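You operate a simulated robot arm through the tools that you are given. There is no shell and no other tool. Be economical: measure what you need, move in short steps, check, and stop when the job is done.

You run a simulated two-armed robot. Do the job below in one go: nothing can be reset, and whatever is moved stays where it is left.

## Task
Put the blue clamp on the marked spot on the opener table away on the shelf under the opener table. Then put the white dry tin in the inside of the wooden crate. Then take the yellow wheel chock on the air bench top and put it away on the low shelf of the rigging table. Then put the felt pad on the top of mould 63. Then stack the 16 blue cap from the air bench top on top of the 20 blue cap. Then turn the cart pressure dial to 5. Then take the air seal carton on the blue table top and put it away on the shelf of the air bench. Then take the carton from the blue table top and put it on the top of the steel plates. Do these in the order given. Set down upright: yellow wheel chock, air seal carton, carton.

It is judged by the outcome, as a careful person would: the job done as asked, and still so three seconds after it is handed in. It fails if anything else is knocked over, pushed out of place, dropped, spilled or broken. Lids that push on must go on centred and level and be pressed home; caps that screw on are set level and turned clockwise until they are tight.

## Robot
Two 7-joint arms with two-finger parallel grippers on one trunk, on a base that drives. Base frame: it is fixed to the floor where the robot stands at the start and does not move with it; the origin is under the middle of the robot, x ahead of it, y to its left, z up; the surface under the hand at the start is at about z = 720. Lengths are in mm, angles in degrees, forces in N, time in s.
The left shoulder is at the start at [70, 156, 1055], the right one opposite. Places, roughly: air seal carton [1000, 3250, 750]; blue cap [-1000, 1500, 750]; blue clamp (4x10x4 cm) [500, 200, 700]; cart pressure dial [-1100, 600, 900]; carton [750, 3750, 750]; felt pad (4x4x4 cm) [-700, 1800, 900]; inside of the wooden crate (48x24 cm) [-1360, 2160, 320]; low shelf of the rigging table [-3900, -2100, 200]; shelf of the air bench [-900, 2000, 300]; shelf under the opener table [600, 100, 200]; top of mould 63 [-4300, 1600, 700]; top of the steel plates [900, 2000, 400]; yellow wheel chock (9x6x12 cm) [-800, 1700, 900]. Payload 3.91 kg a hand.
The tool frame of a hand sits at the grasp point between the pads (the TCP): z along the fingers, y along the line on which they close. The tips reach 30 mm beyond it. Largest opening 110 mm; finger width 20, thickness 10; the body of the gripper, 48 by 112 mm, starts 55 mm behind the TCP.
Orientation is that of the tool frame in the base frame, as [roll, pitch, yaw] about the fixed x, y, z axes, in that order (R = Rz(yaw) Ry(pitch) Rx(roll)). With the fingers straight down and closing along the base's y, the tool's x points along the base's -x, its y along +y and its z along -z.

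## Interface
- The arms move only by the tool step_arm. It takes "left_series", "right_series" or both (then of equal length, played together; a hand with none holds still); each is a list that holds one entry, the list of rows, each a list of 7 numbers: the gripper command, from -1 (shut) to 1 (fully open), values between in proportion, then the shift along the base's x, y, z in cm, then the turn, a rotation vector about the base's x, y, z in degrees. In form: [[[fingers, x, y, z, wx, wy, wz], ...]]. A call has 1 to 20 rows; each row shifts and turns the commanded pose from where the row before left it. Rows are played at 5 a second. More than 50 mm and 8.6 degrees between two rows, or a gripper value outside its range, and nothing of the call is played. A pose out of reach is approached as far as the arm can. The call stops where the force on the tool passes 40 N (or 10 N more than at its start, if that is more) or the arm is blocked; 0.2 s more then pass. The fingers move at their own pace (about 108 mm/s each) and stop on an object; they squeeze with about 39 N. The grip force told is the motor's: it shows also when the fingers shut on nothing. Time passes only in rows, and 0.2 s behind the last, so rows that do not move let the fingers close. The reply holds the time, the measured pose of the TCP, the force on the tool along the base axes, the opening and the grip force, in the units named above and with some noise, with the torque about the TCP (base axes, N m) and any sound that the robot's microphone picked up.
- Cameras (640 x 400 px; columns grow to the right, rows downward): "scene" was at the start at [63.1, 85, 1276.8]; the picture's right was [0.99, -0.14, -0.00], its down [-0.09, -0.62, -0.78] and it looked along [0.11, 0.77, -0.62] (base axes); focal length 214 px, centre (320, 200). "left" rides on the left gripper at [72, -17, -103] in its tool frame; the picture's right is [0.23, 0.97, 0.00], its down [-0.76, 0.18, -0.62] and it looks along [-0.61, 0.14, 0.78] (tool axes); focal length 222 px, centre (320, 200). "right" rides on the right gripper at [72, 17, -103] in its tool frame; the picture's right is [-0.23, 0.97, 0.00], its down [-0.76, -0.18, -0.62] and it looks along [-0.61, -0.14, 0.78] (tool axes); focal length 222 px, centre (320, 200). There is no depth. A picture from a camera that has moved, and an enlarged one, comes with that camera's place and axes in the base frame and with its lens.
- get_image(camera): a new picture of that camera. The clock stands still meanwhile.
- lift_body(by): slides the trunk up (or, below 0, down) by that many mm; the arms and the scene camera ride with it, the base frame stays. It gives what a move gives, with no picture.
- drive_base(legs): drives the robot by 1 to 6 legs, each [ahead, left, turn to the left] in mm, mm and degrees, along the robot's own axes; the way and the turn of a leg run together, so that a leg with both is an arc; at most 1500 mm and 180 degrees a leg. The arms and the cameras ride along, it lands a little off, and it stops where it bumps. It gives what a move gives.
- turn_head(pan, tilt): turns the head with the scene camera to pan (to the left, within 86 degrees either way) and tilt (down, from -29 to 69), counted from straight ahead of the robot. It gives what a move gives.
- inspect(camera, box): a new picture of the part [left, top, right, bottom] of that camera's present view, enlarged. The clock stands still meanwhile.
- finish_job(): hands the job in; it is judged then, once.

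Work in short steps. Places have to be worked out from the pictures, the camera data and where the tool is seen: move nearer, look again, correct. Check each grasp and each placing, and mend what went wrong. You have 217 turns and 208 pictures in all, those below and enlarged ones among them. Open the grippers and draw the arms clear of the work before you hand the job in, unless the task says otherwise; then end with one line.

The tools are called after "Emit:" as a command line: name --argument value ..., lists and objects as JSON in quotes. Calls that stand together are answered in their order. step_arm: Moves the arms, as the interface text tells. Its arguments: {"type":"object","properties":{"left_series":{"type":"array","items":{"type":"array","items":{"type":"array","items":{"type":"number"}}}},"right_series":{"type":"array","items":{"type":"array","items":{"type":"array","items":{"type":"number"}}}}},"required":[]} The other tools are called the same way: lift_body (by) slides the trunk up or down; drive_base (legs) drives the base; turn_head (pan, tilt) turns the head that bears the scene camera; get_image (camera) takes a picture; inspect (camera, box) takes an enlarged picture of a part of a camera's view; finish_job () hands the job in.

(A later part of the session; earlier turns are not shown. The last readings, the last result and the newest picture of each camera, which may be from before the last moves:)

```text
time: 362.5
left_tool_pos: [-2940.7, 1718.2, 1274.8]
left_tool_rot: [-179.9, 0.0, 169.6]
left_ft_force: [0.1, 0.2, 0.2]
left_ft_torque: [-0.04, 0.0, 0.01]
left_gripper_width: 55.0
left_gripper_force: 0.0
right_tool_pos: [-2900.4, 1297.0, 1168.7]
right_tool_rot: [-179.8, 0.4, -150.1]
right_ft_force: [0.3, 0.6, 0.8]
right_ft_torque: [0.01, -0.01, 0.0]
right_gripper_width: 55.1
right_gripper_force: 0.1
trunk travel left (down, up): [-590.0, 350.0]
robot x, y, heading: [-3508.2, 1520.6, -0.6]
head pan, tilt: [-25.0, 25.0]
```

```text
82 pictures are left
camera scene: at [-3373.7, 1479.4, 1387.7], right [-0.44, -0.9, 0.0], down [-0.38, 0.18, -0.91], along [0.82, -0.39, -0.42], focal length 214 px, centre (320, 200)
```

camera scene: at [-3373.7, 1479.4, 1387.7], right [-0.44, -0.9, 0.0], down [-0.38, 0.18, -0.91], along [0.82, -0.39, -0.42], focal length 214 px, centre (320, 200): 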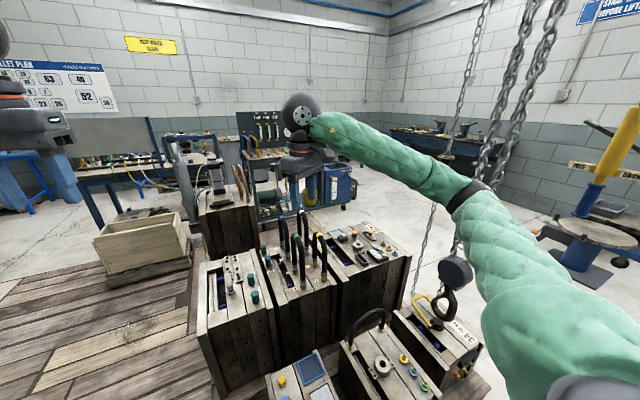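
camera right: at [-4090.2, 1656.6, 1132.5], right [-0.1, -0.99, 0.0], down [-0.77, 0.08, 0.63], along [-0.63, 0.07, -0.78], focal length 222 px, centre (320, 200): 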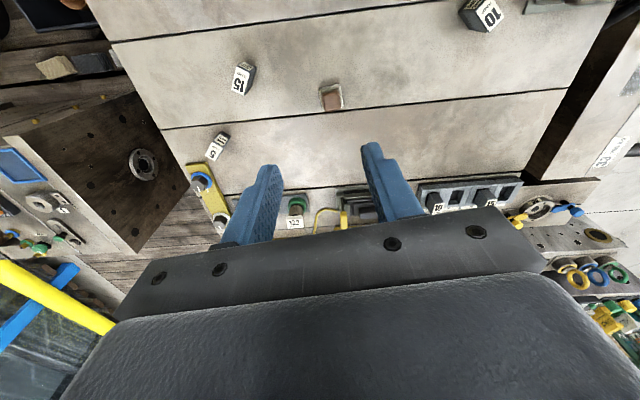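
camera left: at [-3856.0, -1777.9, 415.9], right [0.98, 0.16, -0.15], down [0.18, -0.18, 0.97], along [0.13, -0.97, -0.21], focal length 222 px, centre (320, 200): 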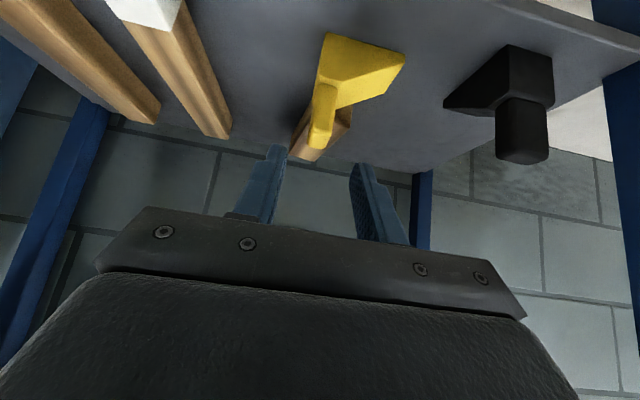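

Base bumped the pallet corner. Go further left (+y) before heading east.

Emit:
drive_base --legs '[[-20, 430, 0.6], [600, 130, 0], [650, 0, 0]]'

Emit:
turn_head --pan -30 --tilt 25

Emit:
get_image --camera "scene"

```text
time: 371.4
left_tool_pos: [-1711.5, 2299.4, 1275.3]
left_tool_rot: [-179.9, -0.1, 171.0]
left_ft_force: [0.0, -0.9, -0.9]
left_ft_torque: [-0.03, 0.0, -0.02]
left_gripper_width: 55.0
left_gripper_force: 0.0
right_tool_pos: [-1660.2, 1879.0, 1168.7]
right_tool_rot: [-179.9, 0.4, -149.0]
right_ft_force: [-1.2, 0.8, -0.3]
right_ft_torque: [0.0, 0.02, -0.02]
right_gripper_width: 55.1
right_gripper_force: 0.1
trunk travel left (down, up): [-590.0, 350.0]
robot x, y, heading: [-2274.7, 2086.2, 0.3]
head pan, tilt: [-25.0, 25.0]
```

```text
time: 372.1
left_tool_pos: [-1711.5, 2298.6, 1275.8]
left_tool_rot: [-179.9, -0.1, 171.0]
left_ft_force: [0.6, 0.0, 0.1]
left_ft_torque: [0.01, 0.0, 0.0]
left_gripper_width: 54.7
left_gripper_force: 0.0
right_tool_pos: [-1662.1, 1878.9, 1169.3]
right_tool_rot: [-179.8, 0.3, -148.8]
right_ft_force: [-0.3, -0.2, -0.7]
right_ft_torque: [0.02, -0.03, 0.0]
right_gripper_width: 54.8
right_gripper_force: 0.1
trunk travel left (down, up): [-590.0, 350.0]
robot x, y, heading: [-2274.9, 2084.1, 0.6]
head pan, tilt: [-30.0, 25.0]
```

```text
81 pictures are left
camera scene: at [-2141.8, 2043.3, 1387.6], right [-0.49, -0.87, 0.0], down [-0.37, 0.21, -0.91], along [0.79, -0.45, -0.42], focal length 214 px, centre (320, 200)
```

scene: 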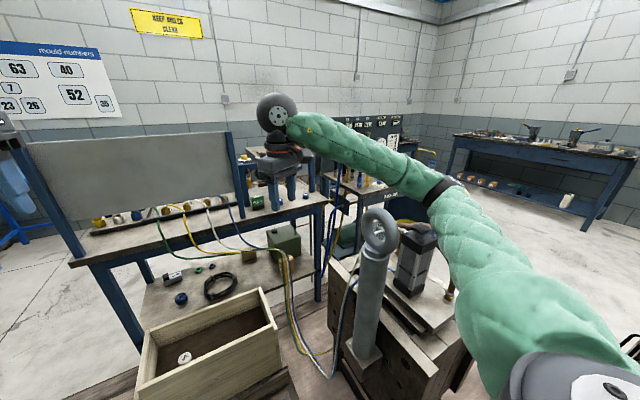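

Behind the bench now. Zoom on the bench's rear-left and beyond.

Emit:
inspect --camera "scene" --box '[220, 110, 460, 260]'

Emit:
get_image --camera "right"

```text
2.67 times, centred on (340, 185) of scene
camera zoom: at [-2141.8, 2043.3, 1387.6], right [-0.49, -0.87, 0.0], down [-0.37, 0.21, -0.91], along [0.79, -0.45, -0.42], focal length 572 px, centre (267, 240)
```

zoom: 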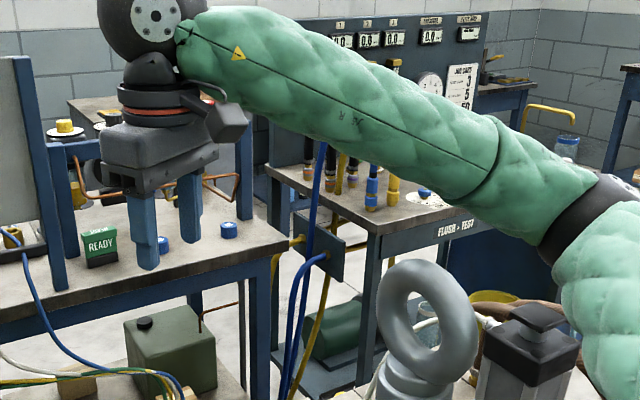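

```text
79 pictures are left
camera right: at [-1732.9, 1856.9, 1271.1], right [-0.31, 0.95, 0.0], down [0.74, 0.24, 0.63], along [0.6, 0.19, -0.78], focal length 222 px, centre (320, 200)
```

right: 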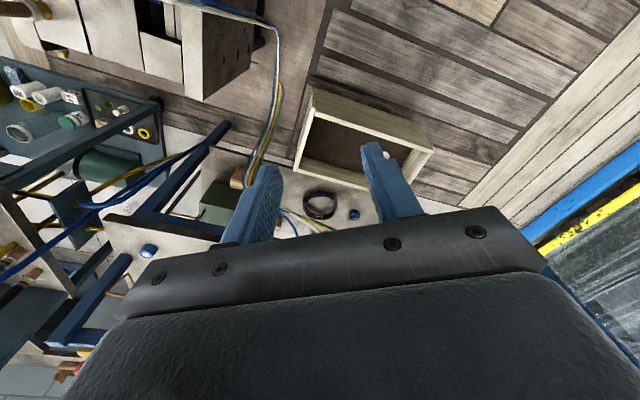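

The 20 cap sits at ≈(−1100,1547), near the bench's rear edge, and the cart's west panel (with dials) faces the lane west of the cart — reachable from the south. First fetch the 16 cap from the front: drive round the bench.

Emit:
drive_base --legs '[[300, 100, 0], [0, 950, 0], [1450, 0, 0], [580, 0, 0]]'

Emit:
drive_base --legs '[[0, -1300, 0], [0, 0, 90], [0, 0, 90]]'

Emit:
turn_head --pan 0 --tilt 40

Emit:
get_image --camera "scene"

```text
time: 373.3
left_tool_pos: [-1618.1, 2324.9, 1278.5]
left_tool_rot: [-180.0, 0.1, 170.6]
left_ft_force: [-0.2, -0.9, -0.3]
left_ft_torque: [0.0, -0.02, -0.01]
left_gripper_width: 54.9
left_gripper_force: 0.1
right_tool_pos: [-1574.1, 1894.5, 1173.8]
right_tool_rot: [-179.6, 0.8, -150.5]
right_ft_force: [0.4, 0.4, -0.7]
right_ft_torque: [-0.01, 0.02, -0.02]
right_gripper_width: 55.2
right_gripper_force: 0.0
trunk travel left (down, up): [-590.0, 350.0]
robot x, y, heading: [-2177.7, 2127.0, -0.4]
head pan, tilt: [-30.0, 25.0]
stopped in leg 1: the robot was blocked; the commanded pose is now the measured one
```

```text
time: 375.3
left_tool_pos: [-1601.7, 2166.5, 1276.2]
left_tool_rot: [179.9, -0.1, 169.2]
left_ft_force: [0.8, -1.6, 0.3]
left_ft_torque: [0.05, 0.01, 0.02]
left_gripper_width: 55.1
left_gripper_force: 0.0
right_tool_pos: [-1567.0, 1737.4, 1167.3]
right_tool_rot: [-180.0, 0.5, -151.5]
right_ft_force: [0.0, -1.1, -0.1]
right_ft_torque: [0.03, 0.01, 0.0]
right_gripper_width: 55.0
right_gripper_force: 0.1
trunk travel left (down, up): [-590.0, 350.0]
robot x, y, heading: [-2171.6, 1979.4, -1.5]
head pan, tilt: [-30.0, 25.0]
stopped in leg 1: the robot was blocked; the commanded pose is now the measured one
```

```text
time: 376.3
left_tool_pos: [-1603.9, 2168.5, 1275.7]
left_tool_rot: [-179.8, 0.0, 169.0]
left_ft_force: [-0.5, -0.7, -0.1]
left_ft_torque: [0.05, 0.03, -0.01]
left_gripper_width: 55.1
left_gripper_force: 0.0
right_tool_pos: [-1567.4, 1741.3, 1168.9]
right_tool_rot: [-179.8, 0.4, -151.7]
right_ft_force: [0.1, 0.0, 0.2]
right_ft_torque: [0.0, 0.02, 0.01]
right_gripper_width: 55.2
right_gripper_force: 0.0
trunk travel left (down, up): [-590.0, 350.0]
robot x, y, heading: [-2174.8, 1978.7, -1.5]
head pan, tilt: [0.0, 40.0]
```

```text
78 pictures are left
camera scene: at [-2035.7, 1973.8, 1364.4], right [-0.03, -1.0, 0.0], down [-0.64, 0.02, -0.77], along [0.77, -0.02, -0.64], focal length 214 px, centre (320, 200)
```

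scene: 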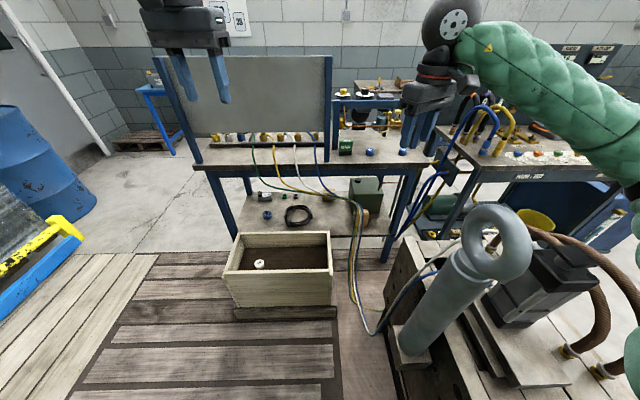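

Mould 35 blocks straight ahead. Go left to y≈3030 first, then east.

Emit:
drive_base --legs '[[0, 1060, 1.5], [1450, 0, 0], [780, 0, 0], [0, -1260, 0], [0, 0, 90], [0, 0, 90]]'

Emit:
get_image --camera "scene"

```text
time: 378.7
left_tool_pos: [-1442.2, 2249.0, 1284.7]
left_tool_rot: [-178.9, 1.7, 140.2]
left_ft_force: [-1.2, 1.7, -0.5]
left_ft_torque: [-0.12, -0.07, -0.04]
left_gripper_width: 54.8
left_gripper_force: 0.1
right_tool_pos: [-1616.6, 1852.1, 1186.3]
right_tool_rot: [-177.9, 0.9, 179.8]
right_ft_force: [0.4, 1.1, 1.6]
right_ft_torque: [-0.13, -0.02, -0.01]
right_gripper_width: 54.9
right_gripper_force: 0.0
trunk travel left (down, up): [-590.0, 350.0]
robot x, y, heading: [-2017.1, 2319.2, -30.1]
head pan, tilt: [0.0, 40.0]
stopped in leg 1: the robot was blocked; the commanded pose is now the measured one
```

```text
77 pictures are left
camera scene: at [-1910.8, 2263.1, 1366.3], right [-0.5, -0.86, 0.01], down [-0.55, 0.31, -0.77], along [0.67, -0.39, -0.63], focal length 214 px, centre (320, 200)
```

scene: 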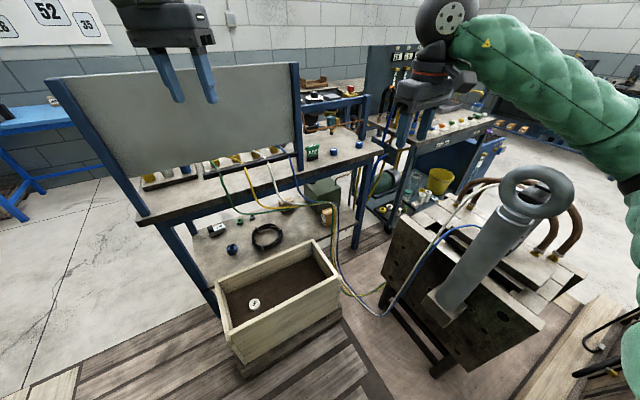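

The right arm probably brushes the eye-rod of mould 35. Raise the trunk 250 mm to clear, straighten, and move on.

Emit:
lift_body --by 250

Emit:
drive_base --legs '[[0, 0, 30], [100, 750, 0]]'

Emit:
get_image --camera "scene"

```text
time: 381.3
left_tool_pos: [-1430.6, 2230.8, 1525.7]
left_tool_rot: [-179.1, 0.7, 140.2]
left_ft_force: [0.1, -0.1, 0.1]
left_ft_torque: [-0.02, -0.04, -0.01]
left_gripper_width: 54.8
left_gripper_force: 0.0
right_tool_pos: [-1606.7, 1836.5, 1424.8]
right_tool_rot: [-178.6, 0.3, 179.6]
right_ft_force: [-0.3, -0.3, 0.3]
right_ft_torque: [-0.02, 0.0, 0.0]
right_gripper_width: 55.0
right_gripper_force: 0.0
trunk travel left (down, up): [-840.0, 100.0]
robot x, y, heading: [-2018.9, 2316.1, -30.2]
head pan, tilt: [0.0, 40.0]
```

```text
time: 386.8
left_tool_pos: [-1347.1, 3266.6, 1526.6]
left_tool_rot: [-179.2, 0.7, 169.0]
left_ft_force: [0.2, -0.1, 0.5]
left_ft_torque: [0.0, 0.0, -0.01]
left_gripper_width: 54.9
left_gripper_force: 0.1
right_tool_pos: [-1308.1, 2834.8, 1425.4]
right_tool_rot: [-178.6, 0.2, -151.6]
right_ft_force: [-0.4, -0.2, 0.6]
right_ft_torque: [-0.04, -0.01, 0.0]
right_gripper_width: 55.1
right_gripper_force: 0.0
trunk travel left (down, up): [-840.0, 100.0]
robot x, y, heading: [-1897.3, 3058.3, -1.3]
head pan, tilt: [0.0, 40.0]
```

```text
76 pictures are left
camera scene: at [-1765.1, 3052.1, 1614.3], right [-0.02, -1.0, 0.0], down [-0.64, 0.02, -0.77], along [0.77, -0.02, -0.64], focal length 214 px, centre (320, 200)
```

scene: 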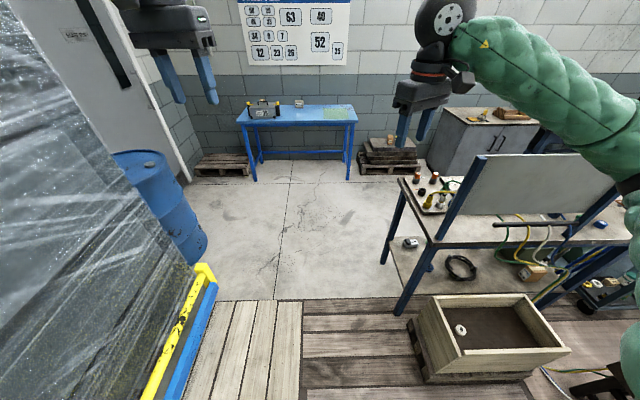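

Free. Continue east and round to the bench front, with the trunk raised.

Emit:
drive_base --legs '[[1450, 0, 1.3], [500, 0, 0], [0, -1250, 0], [0, 0, 90], [0, 0, 90]]'

Emit:
get_image --camera "scene"

```text
time: 410.0
left_tool_pos: [-534.4, 1554.7, 1526.9]
left_tool_rot: [-179.2, 0.6, -9.6]
left_ft_force: [1.2, -0.4, -0.5]
left_ft_torque: [-0.02, 0.04, 0.0]
left_gripper_width: 54.8
left_gripper_force: 0.1
right_tool_pos: [-582.8, 1984.1, 1425.3]
right_tool_rot: [-178.6, 0.4, 30.0]
right_ft_force: [-0.5, -0.7, -0.8]
right_ft_torque: [0.02, 0.0, 0.03]
right_gripper_width: 55.0
right_gripper_force: 0.0
trunk travel left (down, up): [-840.0, 100.0]
robot x, y, heading: [15.3, 1778.2, -180.1]
head pan, tilt: [0.0, 40.0]
```

```text
75 pictures are left
camera scene: at [-119.4, 1779.7, 1614.3], right [0.0, 1.0, 0.0], down [0.64, 0.0, -0.77], along [-0.77, 0.0, -0.64], focal length 214 px, centre (320, 200)
```

scene: 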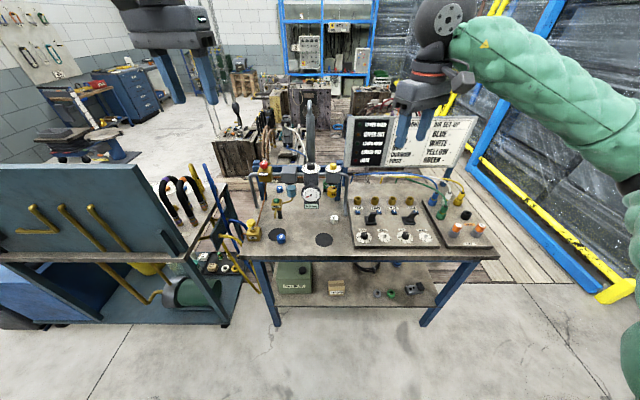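

16 cap at ≈(−734,1609). Move up, lower the trunk and bring the left hand over it.

Emit:
drive_base --legs '[[110, -15, 0]]'

Emit:
lift_body --by -340

Emit:
step_arm --left_series '[[[0.5, -2, 1, -4, 0, 0, 3], [0.5, -2, 1, -4, 0, 0, 3], [0.5, -2, 1, -4, 0, 0, 3], [0.5, -1.5, 0.5, -4, 0, 0, 0], [0.5, -1, 0.5, -4, 0, 0, 0]]]'

Emit:
get_image --camera "left"

```text
time: 411.2
left_tool_pos: [-643.2, 1570.1, 1526.4]
left_tool_rot: [-179.1, 0.7, -9.5]
left_ft_force: [0.4, -0.5, -0.8]
left_ft_torque: [-0.03, 0.03, 0.02]
left_gripper_width: 54.9
left_gripper_force: 0.1
right_tool_pos: [-691.5, 2002.3, 1426.5]
right_tool_rot: [-178.6, 0.3, 29.7]
right_ft_force: [-0.6, 0.5, -0.2]
right_ft_torque: [0.01, -0.01, -0.04]
right_gripper_width: 54.9
right_gripper_force: 0.1
trunk travel left (down, up): [-840.0, 100.0]
robot x, y, heading: [-92.3, 1793.1, -180.1]
head pan, tilt: [0.0, 40.0]
```

```text
time: 414.5
left_tool_pos: [-644.3, 1570.8, 1185.8]
left_tool_rot: [-179.2, 0.7, -9.7]
left_ft_force: [0.6, -0.8, -0.3]
left_ft_torque: [0.0, -0.01, -0.01]
left_gripper_width: 54.6
left_gripper_force: 0.1
right_tool_pos: [-691.1, 2001.3, 1085.5]
right_tool_rot: [-178.5, 0.3, 29.7]
right_ft_force: [-0.7, -0.8, 0.0]
right_ft_torque: [-0.04, 0.03, -0.01]
right_gripper_width: 55.1
right_gripper_force: 0.1
trunk travel left (down, up): [-500.0, 440.0]
robot x, y, heading: [-90.6, 1794.0, -180.1]
head pan, tilt: [0.0, 40.0]
```

```text
time: 415.7
left_tool_pos: [-731.4, 1608.7, 983.9]
left_tool_rot: [-179.1, 0.7, -0.6]
left_ft_force: [-0.1, 0.2, -0.1]
left_ft_torque: [-0.02, -0.04, -0.01]
left_gripper_width: 82.5
left_gripper_force: 0.0
right_tool_pos: [-692.7, 2000.6, 1084.4]
right_tool_rot: [-178.6, 0.2, 29.9]
right_ft_force: [0.1, -0.1, 1.0]
right_ft_torque: [0.04, 0.01, -0.03]
right_gripper_width: 54.9
right_gripper_force: 0.1
trunk travel left (down, up): [-500.0, 440.0]
robot x, y, heading: [-92.1, 1797.8, -180.0]
head pan, tilt: [0.0, 40.0]
```

```text
74 pictures are left
camera left: at [-656.9, 1622.9, 1086.2], right [0.22, -0.98, -0.02], down [-0.76, -0.18, 0.63], along [-0.62, -0.12, -0.78], focal length 222 px, centre (320, 200)
```

left: 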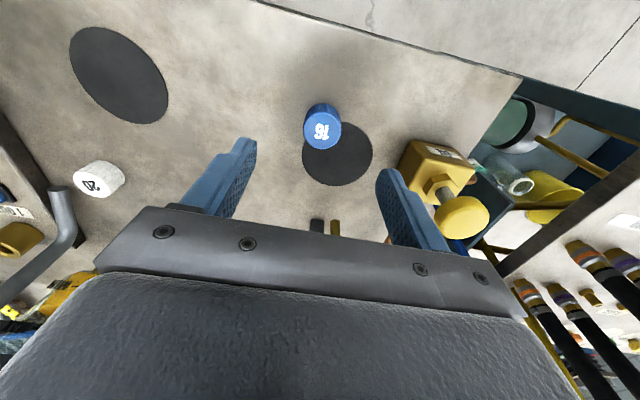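

Perfectly centred. Descend to z≈901 and grip.

Emit:
step_arm --left_series '[[[0.1, 0, 0.1, -4, -0.9, -0.7, 0], [0.1, 0, 0, -3, 0, 0, 0], [0.1, 0, 0, -1.3, 0, 0, 0], [-1, 0, 0, 0, 0, 0, 0], [-1, 0, 0, 0, 0, 0, 0], [-1, 0, 0, 0, 0, 0, 0], [-1, 0, 0, 3, 0, 0, 0], [-1, 0, 0, 4.5, 0, 0, 0]]]'

Emit:
get_image --camera "left"

```text
time: 417.5
left_tool_pos: [-729.8, 1610.4, 978.2]
left_tool_rot: [179.9, 0.1, -0.7]
left_ft_force: [0.1, 0.1, 0.2]
left_ft_torque: [-0.03, 0.02, 0.01]
left_gripper_width: 31.9
left_gripper_force: 39.3
right_tool_pos: [-691.1, 2002.3, 1085.5]
right_tool_rot: [-178.5, 0.5, 29.8]
right_ft_force: [0.2, 0.1, -0.1]
right_ft_torque: [0.0, -0.04, 0.02]
right_gripper_width: 54.9
right_gripper_force: 0.1
trunk travel left (down, up): [-500.0, 440.0]
robot x, y, heading: [-95.8, 1795.0, 180.1]
head pan, tilt: [0.0, 40.0]
```

```text
73 pictures are left
camera left: at [-657.4, 1626.2, 1080.9], right [0.22, -0.98, 0.0], down [-0.76, -0.17, 0.62], along [-0.61, -0.14, -0.78], focal length 222 px, centre (320, 200)
```

left: 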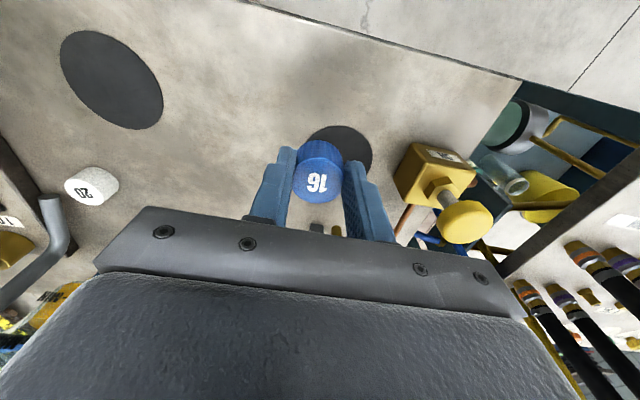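

16 cap gripped (32 mm). Raise, back off, and drive round by the south to the lane west of the cart, trunk up.

Emit:
step_arm --left_series '[[[-1, 1, 0, 4.5, 0, 0, 0], [-1, 1, 0, 4.5, 0, 0, 0], [-1, 1, 0, 4.5, 0, 0, 0], [-1, 1, 0, 4.5, 0, 0, 0]]]'

Emit:
drive_base --legs '[[-135, 0, 0]]'

Emit:
lift_body --by 350

Emit:
drive_base --legs '[[0, 0, 90], [1400, 0, 0], [1130, 0, 0], [0, 0, -90], [1450, 0, 0], [420, 0, 0]]'

Emit:
turn_head --pan -70 --tilt 30

Emit:
get_image --camera "scene"

```text
time: 418.5
left_tool_pos: [-688.1, 1614.0, 1159.6]
left_tool_rot: [179.9, 0.0, -0.8]
left_ft_force: [0.9, 0.3, -0.3]
left_ft_torque: [0.03, 0.0, 0.01]
left_gripper_width: 32.1
left_gripper_force: 38.8
right_tool_pos: [-690.3, 2001.4, 1085.9]
right_tool_rot: [-178.6, 0.3, 29.8]
right_ft_force: [0.0, 0.0, -0.1]
right_ft_torque: [0.01, 0.02, 0.03]
right_gripper_width: 55.0
right_gripper_force: 0.1
trunk travel left (down, up): [-500.0, 440.0]
robot x, y, heading: [-91.4, 1795.8, 180.2]
head pan, tilt: [0.0, 40.0]
```

```text
time: 419.8
left_tool_pos: [-551.8, 1613.8, 1159.9]
left_tool_rot: [180.0, 0.1, -0.7]
left_ft_force: [1.1, 0.5, 0.8]
left_ft_torque: [0.0, 0.04, 0.02]
left_gripper_width: 31.8
left_gripper_force: 39.0
right_tool_pos: [-555.0, 2001.8, 1086.1]
right_tool_rot: [-178.6, 0.3, 29.8]
right_ft_force: [0.6, 0.4, 0.4]
right_ft_torque: [0.01, 0.03, -0.02]
right_gripper_width: 55.0
right_gripper_force: 0.0
trunk travel left (down, up): [-500.0, 440.0]
robot x, y, heading: [39.3, 1795.0, 179.5]
head pan, tilt: [0.0, 40.0]
```

```text
time: 423.2
left_tool_pos: [-554.1, 1613.8, 1509.5]
left_tool_rot: [179.9, 0.0, -0.6]
left_ft_force: [0.2, -0.2, -0.5]
left_ft_torque: [0.0, -0.04, 0.0]
left_gripper_width: 33.4
left_gripper_force: 38.7
right_tool_pos: [-556.0, 2002.2, 1436.5]
right_tool_rot: [-178.6, 0.3, 29.7]
right_ft_force: [-0.5, -0.4, 0.9]
right_ft_torque: [0.01, 0.01, 0.04]
right_gripper_width: 55.0
right_gripper_force: 0.1
trunk travel left (down, up): [-850.0, 90.0]
robot x, y, heading: [41.6, 1797.5, 180.0]
head pan, tilt: [0.0, 40.0]
```

```text
time: 452.4
left_tool_pos: [-2395.9, -976.8, 1510.1]
left_tool_rot: [179.9, 0.1, 1.4]
left_ft_force: [0.9, 0.2, -0.1]
left_ft_torque: [-0.02, 0.03, -0.02]
left_gripper_width: 33.4
left_gripper_force: 39.4
right_tool_pos: [-2412.7, -588.1, 1435.3]
right_tool_rot: [-178.6, 0.4, 31.9]
right_ft_force: [0.9, 0.8, 0.4]
right_ft_torque: [0.03, 0.03, 0.0]
right_gripper_width: 54.9
right_gripper_force: 0.1
trunk travel left (down, up): [-850.0, 90.0]
robot x, y, heading: [-1806.5, -772.9, -177.9]
head pan, tilt: [0.0, 40.0]
```

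```text
time: 453.8
left_tool_pos: [-2398.6, -975.6, 1508.8]
left_tool_rot: [179.9, 0.0, 1.4]
left_ft_force: [0.7, -0.9, 0.1]
left_ft_torque: [-0.01, -0.06, 0.0]
left_gripper_width: 33.6
left_gripper_force: 38.3
right_tool_pos: [-2415.0, -588.1, 1435.4]
right_tool_rot: [-178.6, 0.3, 32.0]
right_ft_force: [0.1, 0.6, -0.2]
right_ft_torque: [-0.01, 0.0, 0.02]
right_gripper_width: 54.8
right_gripper_force: 0.0
trunk travel left (down, up): [-850.0, 90.0]
robot x, y, heading: [-1811.0, -772.9, -177.7]
head pan, tilt: [-70.0, 30.0]
```

```text
72 pictures are left
camera scene: at [-1894.5, -690.7, 1639.6], right [0.93, 0.38, 0.0], down [0.19, -0.46, -0.87], along [-0.33, 0.8, -0.5], focal length 214 px, centre (320, 200)
```

scene: 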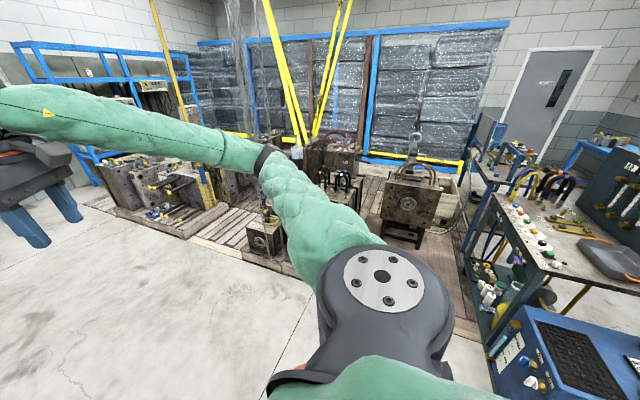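

The lane is open. Turn to +y, drive up to y≈1050, then face +x.

Emit:
drive_base --legs '[[0, 0, -92], [1400, -50, 0], [420, 0, 0], [0, 0, -90]]'

Emit:
turn_head --pan 10 --tilt 40

Emit:
get_image --camera "scene"

```text
time: 470.6
left_tool_pos: [-1173.2, 1230.8, 1509.1]
left_tool_rot: [179.9, 0.0, -179.5]
left_ft_force: [0.5, -0.2, -0.6]
left_ft_torque: [-0.02, 0.01, 0.01]
left_gripper_width: 33.7
left_gripper_force: 38.8
right_tool_pos: [-1163.4, 842.9, 1434.8]
right_tool_rot: [-178.6, 0.4, -148.8]
right_ft_force: [0.1, 0.4, -0.2]
right_ft_torque: [-0.03, 0.03, -0.02]
right_gripper_width: 55.0
right_gripper_force: 0.2
trunk travel left (down, up): [-850.0, 90.0]
robot x, y, heading: [-1768.4, 1035.5, 1.3]
head pan, tilt: [-70.0, 30.0]
```

```text
time: 472.1
left_tool_pos: [-1173.4, 1231.1, 1509.5]
left_tool_rot: [179.9, 0.0, -179.4]
left_ft_force: [0.1, 0.5, 0.3]
left_ft_torque: [0.01, 0.0, 0.02]
left_gripper_width: 33.4
left_gripper_force: 39.0
right_tool_pos: [-1163.2, 842.7, 1435.9]
right_tool_rot: [-178.6, 0.3, -148.9]
right_ft_force: [-0.6, -0.8, 0.5]
right_ft_torque: [0.02, 0.0, 0.0]
right_gripper_width: 55.1
right_gripper_force: 0.0
trunk travel left (down, up): [-850.0, 90.0]
robot x, y, heading: [-1768.3, 1039.3, 1.2]
head pan, tilt: [10.0, 40.0]
```

```text
71 pictures are left
camera scene: at [-1630.8, 1053.4, 1624.3], right [0.19, -0.98, 0.0], down [-0.63, -0.12, -0.77], along [0.75, 0.15, -0.64], focal length 214 px, centre (320, 200)
```

scene: 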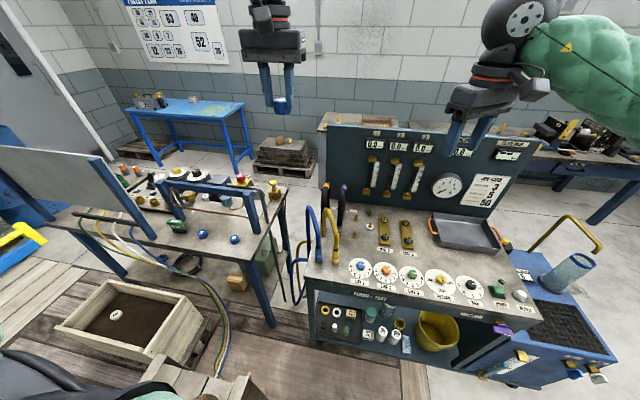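

Excellent view of bench rear and cart dials. Inspect the two caps and the dials.

Emit:
inspect --camera "scene" --box '[170, 200, 290, 275]'

Emit:
inspect --camera "scene" --box '[330, 240, 530, 340]'

```text
5.33 times, centred on (230, 238) of scene
camera zoom: at [-1630.8, 1053.4, 1624.3], right [0.19, -0.98, 0.0], down [-0.63, -0.12, -0.77], along [0.75, 0.15, -0.64], focal length 1144 px, centre (800, 0)
```

zoom: 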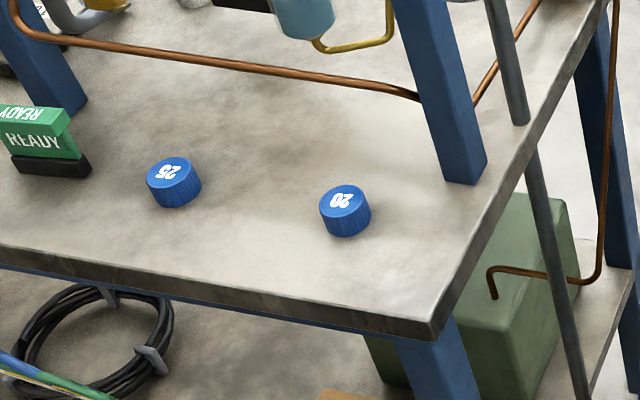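

```text
3.20 times, centred on (430, 290) of scene
camera zoom: at [-1630.8, 1053.4, 1624.3], right [0.19, -0.98, 0.0], down [-0.63, -0.12, -0.77], along [0.75, 0.15, -0.64], focal length 686 px, centre (-32, -88)
```

zoom: 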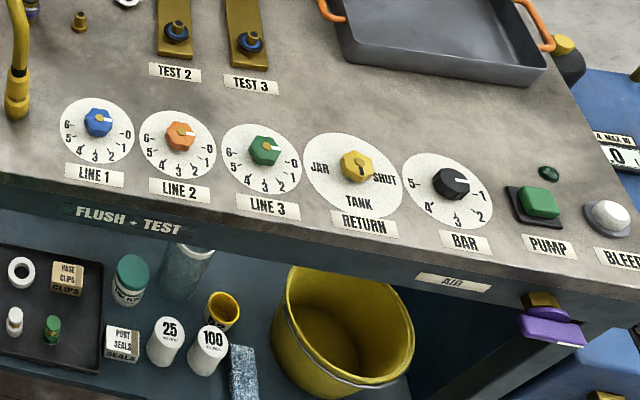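

The 20 cap is the nearer-right one (≈(−1090,1550)); the BAR dial is the black knob. Move the left hand over the 20 cap at height, tilting 6° so the wrist leans away from the bench's rail, then lower the trunk.

Emit:
step_arm --left_series '[[[-1, 1.1, 4.5, 0, 0, -1, 0], [-1, 1.1, 4.5, 0, 0, -1, 0], [-1, 1.1, 4.5, 0, 0, -1, 0], [-1, 1.1, 4.5, 0, 0, -1, 0], [-1, 1.1, 4.5, 0, 0, -1, 0], [-1, 1.1, 4.5, 0, 0, -1, 0], [-1, 1.2, 4.5, 0, 0, 0, 0]]]'

Emit:
lift_body --by -350

Emit:
get_image --camera "left"

Emit:
get_image --camera "scene"

```text
time: 473.8
left_tool_pos: [-1098.6, 1548.1, 1506.4]
left_tool_rot: [179.9, 6.0, -179.4]
left_ft_force: [-0.6, 1.2, 0.0]
left_ft_torque: [-0.01, 0.0, 0.01]
left_gripper_width: 33.6
left_gripper_force: 39.3
right_tool_pos: [-1162.8, 844.9, 1435.1]
right_tool_rot: [-178.5, 0.3, -148.8]
right_ft_force: [-0.5, -1.4, -0.4]
right_ft_torque: [-0.01, -0.01, -0.01]
right_gripper_width: 54.8
right_gripper_force: 0.0
trunk travel left (down, up): [-850.0, 90.0]
robot x, y, heading: [-1766.2, 1034.6, 1.5]
head pan, tilt: [10.0, 40.0]
```

```text
time: 477.2
left_tool_pos: [-1098.2, 1546.1, 1158.7]
left_tool_rot: [-180.0, 6.0, -179.4]
left_ft_force: [0.7, 0.7, 0.0]
left_ft_torque: [0.02, 0.0, 0.05]
left_gripper_width: 33.5
left_gripper_force: 39.1
right_tool_pos: [-1163.1, 843.2, 1085.2]
right_tool_rot: [-178.6, 0.4, -148.8]
right_ft_force: [0.3, 0.5, -1.6]
right_ft_torque: [0.01, 0.01, -0.02]
right_gripper_width: 54.9
right_gripper_force: 0.1
trunk travel left (down, up): [-500.0, 440.0]
robot x, y, heading: [-1765.7, 1035.6, 1.1]
head pan, tilt: [10.0, 40.0]
```

```text
68 pictures are left
camera left: at [-1181.3, 1527.1, 1253.2], right [-0.24, 0.97, -0.02], down [0.69, 0.18, 0.7], along [0.68, 0.15, -0.71], focal length 222 px, centre (320, 200)
```

left: 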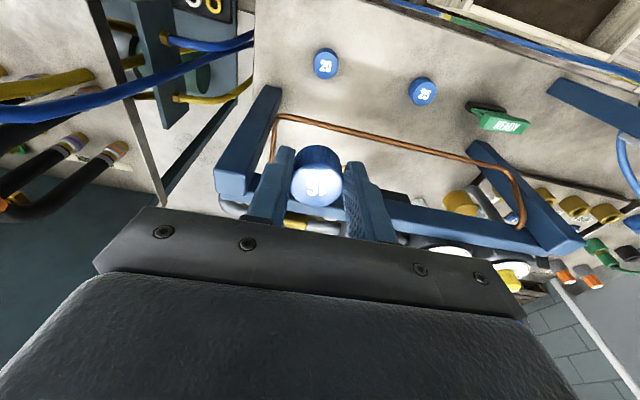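

```text
67 pictures are left
camera scene: at [-1631.1, 1053.6, 1274.4], right [0.19, -0.98, 0.0], down [-0.63, -0.13, -0.77], along [0.75, 0.15, -0.64], focal length 214 px, centre (320, 200)
```

scene: 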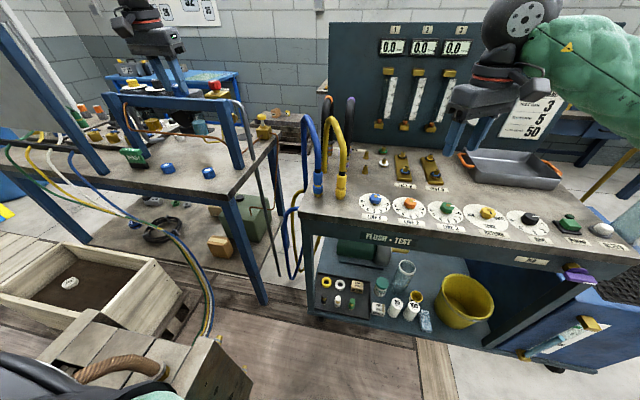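

20 cap at (−1104,1547). Adjust 1 cm back and lower to just above it.

Emit:
step_arm --left_series '[[[-1, -1, 0.1, -3, 0, 0, 0], [-1, 0, 0, -4.5, 0, 0, 0], [-1, 0, 0, -4.5, 0, 0, 0], [-1, 0, 0, -4, 0, 0, 0], [-1, 0, 0, -2.5, 0, 0, 0], [-1, 0, 0, 0, 0, 0, 0]]]'

Emit:
get_image --camera "left"

Emit:
inspect --camera "scene" --box '[150, 120, 270, 195]'

```text
time: 478.6
left_tool_pos: [-1108.4, 1546.4, 973.2]
left_tool_rot: [-180.0, 5.9, -179.3]
left_ft_force: [-0.2, 0.4, -0.6]
left_ft_torque: [-0.04, 0.02, -0.01]
left_gripper_width: 33.4
left_gripper_force: 38.5
right_tool_pos: [-1163.7, 844.2, 1085.9]
right_tool_rot: [-178.6, 0.2, -148.9]
right_ft_force: [-0.1, -0.7, -0.4]
right_ft_torque: [-0.01, 0.02, 0.0]
right_gripper_width: 55.1
right_gripper_force: 0.0
trunk travel left (down, up): [-500.0, 440.0]
robot x, y, heading: [-1764.5, 1043.1, 1.2]
head pan, tilt: [10.0, 40.0]
```

```text
66 pictures are left
camera left: at [-1190.2, 1527.3, 1068.3], right [-0.24, 0.97, -0.02], down [0.69, 0.18, 0.7], along [0.68, 0.15, -0.71], focal length 222 px, centre (320, 200)
```

left: 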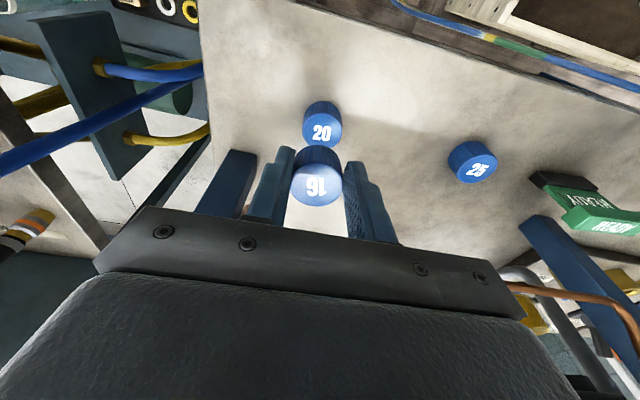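

```text
5.33 times, centred on (210, 158) of scene
camera zoom: at [-1631.1, 1053.5, 1274.4], right [0.19, -0.98, 0.0], down [-0.63, -0.13, -0.77], along [0.75, 0.15, -0.64], focal length 1144 px, centre (907, 427)
```

zoom: 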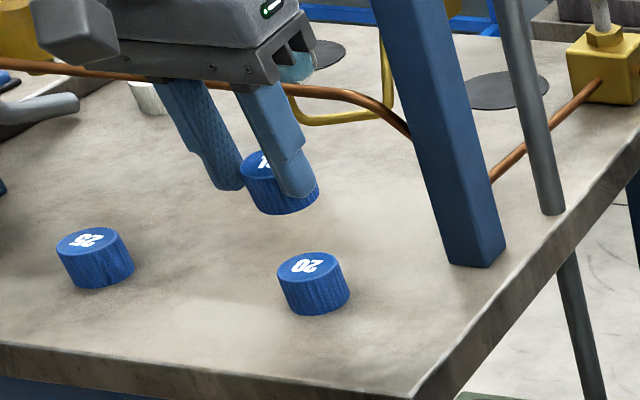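

Aligned (20-cap top z≈893 at (−1104.5,1546.5)). Lower gently to contact.

Emit:
step_arm --left_series '[[[-1, 0, 0, -2, 0, 1, 0], [-1, 0, 0, -0.8, 0, 1, 0], [-1, 0, 0, -0.4, 0, 0, 0], [-1, 0, 0, -0.3, 0, 0, 0], [-1, 0, 0, 0, 0, 0, 0]]]'

Emit:
inspect --camera "scene" --box '[150, 120, 270, 195]'

```text
time: 479.8
left_tool_pos: [-1109.7, 1546.3, 939.4]
left_tool_rot: [-180.0, 4.0, -179.4]
left_ft_force: [0.0, 1.0, 0.0]
left_ft_torque: [0.0, -0.01, 0.02]
left_gripper_width: 33.3
left_gripper_force: 39.6
right_tool_pos: [-1164.1, 842.8, 1085.3]
right_tool_rot: [-178.6, 0.3, -148.9]
right_ft_force: [-0.5, -0.5, 0.2]
right_ft_torque: [0.02, 0.0, -0.03]
right_gripper_width: 55.0
right_gripper_force: 0.0
trunk travel left (down, up): [-500.0, 440.0]
robot x, y, heading: [-1764.7, 1037.7, 1.2]
head pan, tilt: [10.0, 40.0]
```

```text
5.33 times, centred on (210, 158) of scene
camera zoom: at [-1631.0, 1053.6, 1274.3], right [0.19, -0.98, 0.0], down [-0.63, -0.13, -0.77], along [0.75, 0.15, -0.64], focal length 1144 px, centre (907, 427)
```

zoom: 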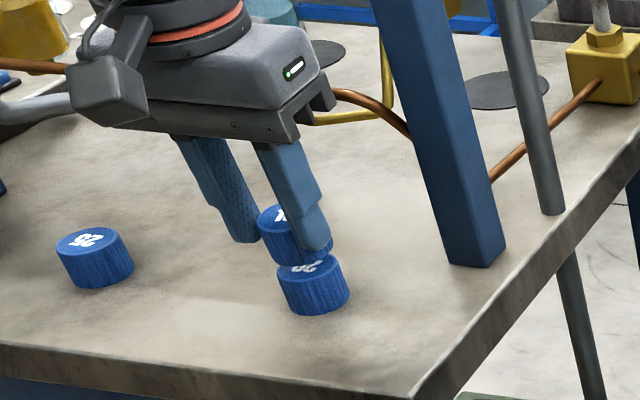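

Nearly there and in line. Continue down in small steps until contact.

Emit:
step_arm --left_series '[[[-1, 0, 0, -0.3, 0, 1, 0], [-1, 0, 0, -0.3, 0, 0, 0], [-1, 0, 0, -0.2, 0, 0, 0], [-1, 0, 0, -0.2, 0, 0, 0]]]'

Emit:
inspect --camera "scene" --box '[180, 135, 260, 185]'

```text
time: 480.8
left_tool_pos: [-1108.9, 1548.0, 927.9]
left_tool_rot: [180.0, 3.1, -179.4]
left_ft_force: [-1.1, -0.8, 1.5]
left_ft_torque: [-0.01, -0.02, -0.01]
left_gripper_width: 33.2
left_gripper_force: 39.0
right_tool_pos: [-1163.6, 843.3, 1086.2]
right_tool_rot: [-178.6, 0.3, -148.8]
right_ft_force: [0.3, 0.7, 0.0]
right_ft_torque: [0.05, 0.0, 0.01]
right_gripper_width: 55.2
right_gripper_force: 0.1
trunk travel left (down, up): [-500.0, 440.0]
robot x, y, heading: [-1766.2, 1031.6, 1.5]
head pan, tilt: [10.0, 40.0]
```

```text
8.00 times, centred on (220, 160) of scene
camera zoom: at [-1631.2, 1053.5, 1274.4], right [0.19, -0.98, 0.0], down [-0.63, -0.13, -0.77], along [0.75, 0.15, -0.64], focal length 1716 px, centre (1120, 520)
```

zoom: 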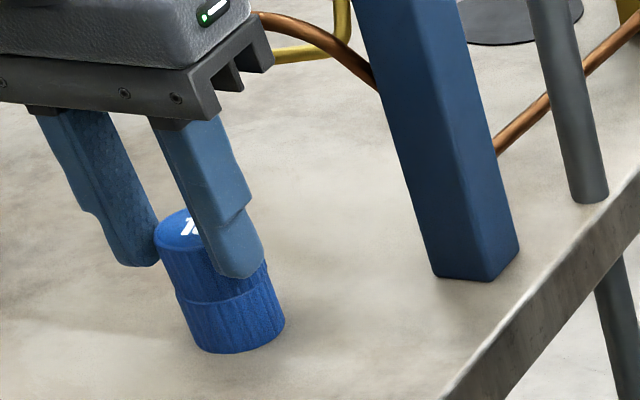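

Contact and centred. Press a hair, then open slowly and lift.

Emit:
step_arm --left_series '[[[-1, 0, 0, -0.15, 0, 0, 0], [-0.2, 0, 0, 0, 0, 0, 0], [-0.2, 0, 0, 0, 0, 0, 0], [-0.2, 0, 0, 0, 0, 0, 0], [-0.2, 0, 0, 1.5, 0, 0, 0], [-0.2, 0, 0, 3, 0, 0, 0], [-0.2, 0, 0, 4.5, 0, 0, 0]]]'

Emit:
inspect --camera "scene" --box '[180, 135, 260, 185]'

```text
time: 482.4
left_tool_pos: [-1108.0, 1546.2, 1018.4]
left_tool_rot: [179.9, 2.9, -179.3]
left_ft_force: [-0.9, -0.1, -0.1]
left_ft_torque: [0.02, -0.01, 0.01]
left_gripper_width: 43.8
left_gripper_force: 0.0
right_tool_pos: [-1163.7, 842.2, 1085.8]
right_tool_rot: [-178.6, 0.3, -149.0]
right_ft_force: [-0.2, -0.3, 0.5]
right_ft_torque: [0.01, 0.02, 0.01]
right_gripper_width: 54.9
right_gripper_force: 0.2
trunk travel left (down, up): [-500.0, 440.0]
robot x, y, heading: [-1764.1, 1035.9, 1.4]
head pan, tilt: [10.0, 40.0]
```

```text
8.00 times, centred on (220, 160) of scene
camera zoom: at [-1631.8, 1052.9, 1274.4], right [0.19, -0.98, 0.0], down [-0.63, -0.12, -0.77], along [0.75, 0.15, -0.64], focal length 1716 px, centre (1120, 520)
```

zoom: 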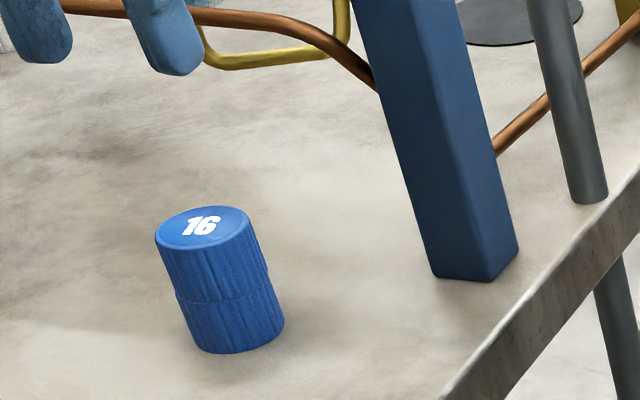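

Stack is good. Raise the left hand and bring the right hand above the BAR knob (≈(−1122,584,868)).

Emit:
step_arm --left_series '[[[-0.2, -1, 0, 4.5, 0, 0, 0], [-0.2, -1, 0, 4.5, 0, 0, 0], [-0.2, -1, -1, 4.5, 0, 0, 0], [-0.2, -1, -1, 4, 0, 0, 0], [-0.2, -1, -2, 0, 0, 0, 0], [-0.2, -1, -2, 0, 0, 0, 0]]]' --right_series '[[[0, 0.7, -4.3, -1, 0, 0, 0], [0, 0.7, -4.3, -1, 0, 0, 0], [0, 0.7, -4.3, -1, 0, 0, 0], [0, 0.7, -4.3, -1, 0, 0, 0], [0, 0.7, -4.3, -1, 0, 0, 0], [0, 0.7, -4.3, -1, 0, 0, 0]]]'

Emit:
turn_head --pan -25 --tilt 40

Emit:
get_image --camera "right"

Emit:
get_image --camera "scene"

```text
time: 483.8
left_tool_pos: [-1170.9, 1485.9, 1192.7]
left_tool_rot: [179.8, 3.1, -179.4]
left_ft_force: [0.1, -0.5, -0.5]
left_ft_torque: [0.01, -0.03, 0.0]
left_gripper_width: 43.9
left_gripper_force: 0.0
right_tool_pos: [-1121.8, 581.3, 1025.6]
right_tool_rot: [-178.6, 0.4, -148.9]
right_ft_force: [0.1, 0.1, 0.4]
right_ft_torque: [0.05, 0.02, 0.01]
right_gripper_width: 54.8
right_gripper_force: 0.0
trunk travel left (down, up): [-500.0, 440.0]
robot x, y, heading: [-1769.1, 1035.6, 1.2]
head pan, tilt: [10.0, 40.0]
```

```text
time: 484.8
left_tool_pos: [-1168.7, 1487.7, 1191.6]
left_tool_rot: [-180.0, 3.0, -179.4]
left_ft_force: [0.1, 0.0, 0.8]
left_ft_torque: [0.01, 0.01, 0.03]
left_gripper_width: 43.9
left_gripper_force: 0.1
right_tool_pos: [-1120.3, 583.7, 1026.3]
right_tool_rot: [-178.5, 0.3, -148.9]
right_ft_force: [0.6, -0.5, 0.1]
right_ft_torque: [-0.04, -0.02, 0.0]
right_gripper_width: 55.2
right_gripper_force: 0.1
trunk travel left (down, up): [-500.0, 440.0]
robot x, y, heading: [-1767.1, 1035.9, 1.3]
head pan, tilt: [-25.0, 40.0]
```

```text
61 pictures are left
camera right: at [-1193.1, 564.0, 1127.9], right [-0.31, 0.95, -0.02], down [0.73, 0.25, 0.63], along [0.61, 0.18, -0.78], focal length 222 px, centre (320, 200)
```

right: 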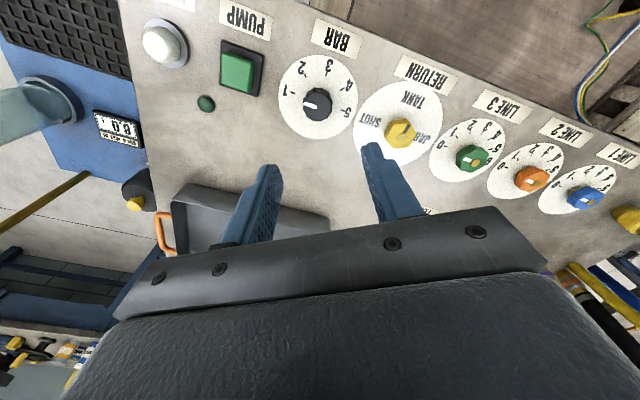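

```text
60 pictures are left
camera scene: at [-1636.6, 1002.8, 1274.3], right [-0.4, -0.92, 0.0], down [-0.59, 0.26, -0.77], along [0.7, -0.31, -0.64], focal length 214 px, centre (320, 200)
```

scene: 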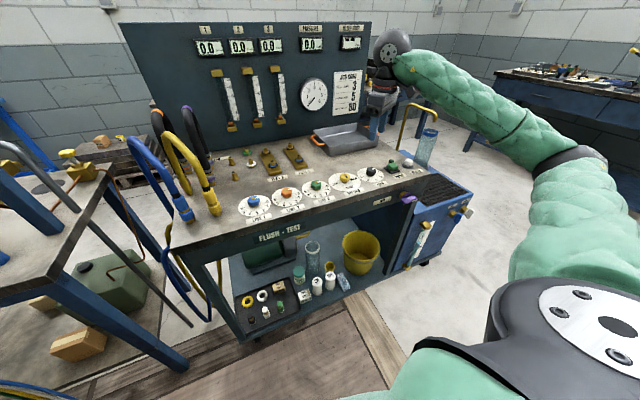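

The dial is at 0 (pointer ≈307°) and 5 lies ≈225° clockwise (seen from above). Centre ≈(−1119,580). Pre-rotate the hand, and descend over the knob.

Emit:
step_arm --right_series '[[[0, 0.1, -0.3, -3, 1, 1, 0], [0, 0, 0, -3, 0, 0, 8.3], [0, 0, 0, -3, 0, 0, 8.3], [0, 0, 0, -2.5, 0, 0, 8.3], [0, 0, 0, -1.5, 0, 0, 0], [0, 0, 0, 0, 0, 0, 0]]]'

Emit:
get_image --camera "right"

```text
time: 486.2
left_tool_pos: [-1169.0, 1486.9, 1191.1]
left_tool_rot: [180.0, 3.0, -179.3]
left_ft_force: [-0.3, -0.1, 0.5]
left_ft_torque: [0.0, 0.0, -0.01]
left_gripper_width: 44.1
left_gripper_force: 0.1
right_tool_pos: [-1147.2, 598.9, 958.1]
right_tool_rot: [-175.4, -0.7, -142.3]
right_ft_force: [0.2, 0.3, 0.0]
right_ft_torque: [-0.01, 0.0, 0.04]
right_gripper_width: 55.1
right_gripper_force: 0.0
right hand out of reach, approached as far as the arm can: row 2, 3, 4
trunk travel left (down, up): [-500.0, 440.0]
robot x, y, heading: [-1766.7, 1036.8, 1.2]
head pan, tilt: [-25.0, 40.0]
```

```text
59 pictures are left
camera right: at [-1218.1, 575.6, 1060.2], right [-0.41, 0.91, -0.08], down [0.69, 0.37, 0.63], along [0.6, 0.2, -0.78], focal length 222 px, centre (320, 200)
```

right: 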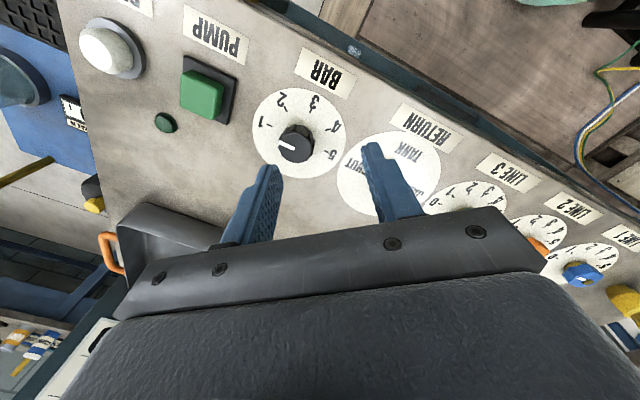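

Wrist limit there; move the base 230 mm right so the dial is more in front. Raise the hand first.

Emit:
step_arm --right_series '[[[0, 0, 0, 4.5, -2, 2, 0], [0, 0, 0, 4.5, -2, 0, 0]]]'

Emit:
drive_base --legs '[[0, -230, 0]]'

Emit:
step_arm --right_series '[[[0, 0.7, 4.3, 0, 0, 0, -6], [0, 0.7, 4.3, 0, 0, 0, -6], [0, 0.7, 4.3, 0, 0, 0, -6], [0, 0.7, 4.3, 0, 0, 0, 0], [0, 0, 4, 0, 0, 0, 0]]]'

Emit:
get_image --camera "right"

```text
time: 486.8
left_tool_pos: [-1169.6, 1488.0, 1191.7]
left_tool_rot: [180.0, 3.2, -179.3]
left_ft_force: [0.2, -0.2, -0.1]
left_ft_torque: [-0.03, -0.01, 0.03]
left_gripper_width: 44.2
left_gripper_force: 0.1
right_tool_pos: [-1149.3, 598.0, 1052.1]
right_tool_rot: [-173.4, -4.7, -142.3]
right_ft_force: [-0.5, 0.2, -0.3]
right_ft_torque: [0.01, -0.05, 0.0]
right_gripper_width: 54.8
right_gripper_force: 0.1
trunk travel left (down, up): [-500.0, 440.0]
robot x, y, heading: [-1765.0, 1034.1, 1.0]
head pan, tilt: [-25.0, 40.0]
```

```text
time: 488.5
left_tool_pos: [-1163.8, 1253.5, 1191.9]
left_tool_rot: [179.9, 3.0, -179.4]
left_ft_force: [-0.6, 0.1, -0.4]
left_ft_torque: [-0.02, 0.02, 0.02]
left_gripper_width: 44.0
left_gripper_force: 0.0
right_tool_pos: [-1142.0, 364.8, 1050.7]
right_tool_rot: [-173.7, -4.7, -142.4]
right_ft_force: [0.6, 0.0, 0.7]
right_ft_torque: [0.0, -0.03, -0.01]
right_gripper_width: 55.2
right_gripper_force: 0.1
trunk travel left (down, up): [-500.0, 440.0]
robot x, y, heading: [-1760.2, 802.3, 1.5]
head pan, tilt: [-25.0, 40.0]
```

```text
time: 489.7
left_tool_pos: [-1164.1, 1255.9, 1190.5]
left_tool_rot: [-180.0, 3.0, -179.4]
left_ft_force: [0.1, 0.7, -0.2]
left_ft_torque: [-0.03, 0.0, 0.01]
left_gripper_width: 43.7
left_gripper_force: 0.1
right_tool_pos: [-1114.9, 577.8, 1050.0]
right_tool_rot: [-173.5, -4.8, -160.5]
right_ft_force: [0.1, -0.6, -0.3]
right_ft_torque: [0.0, -0.02, -0.02]
right_gripper_width: 55.1
right_gripper_force: 0.0
trunk travel left (down, up): [-500.0, 440.0]
robot x, y, heading: [-1765.3, 802.8, 1.3]
head pan, tilt: [-25.0, 40.0]
```

```text
58 pictures are left
camera right: at [-1183.8, 585.3, 1154.9], right [-0.12, 0.98, -0.13], down [0.8, 0.17, 0.57], along [0.59, -0.04, -0.81], focal length 222 px, centre (320, 200)
```

right: 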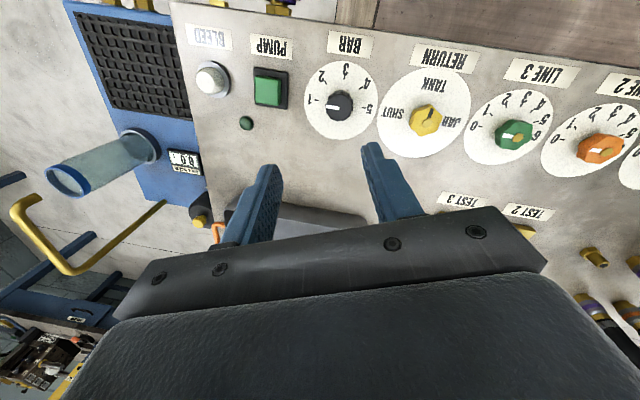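

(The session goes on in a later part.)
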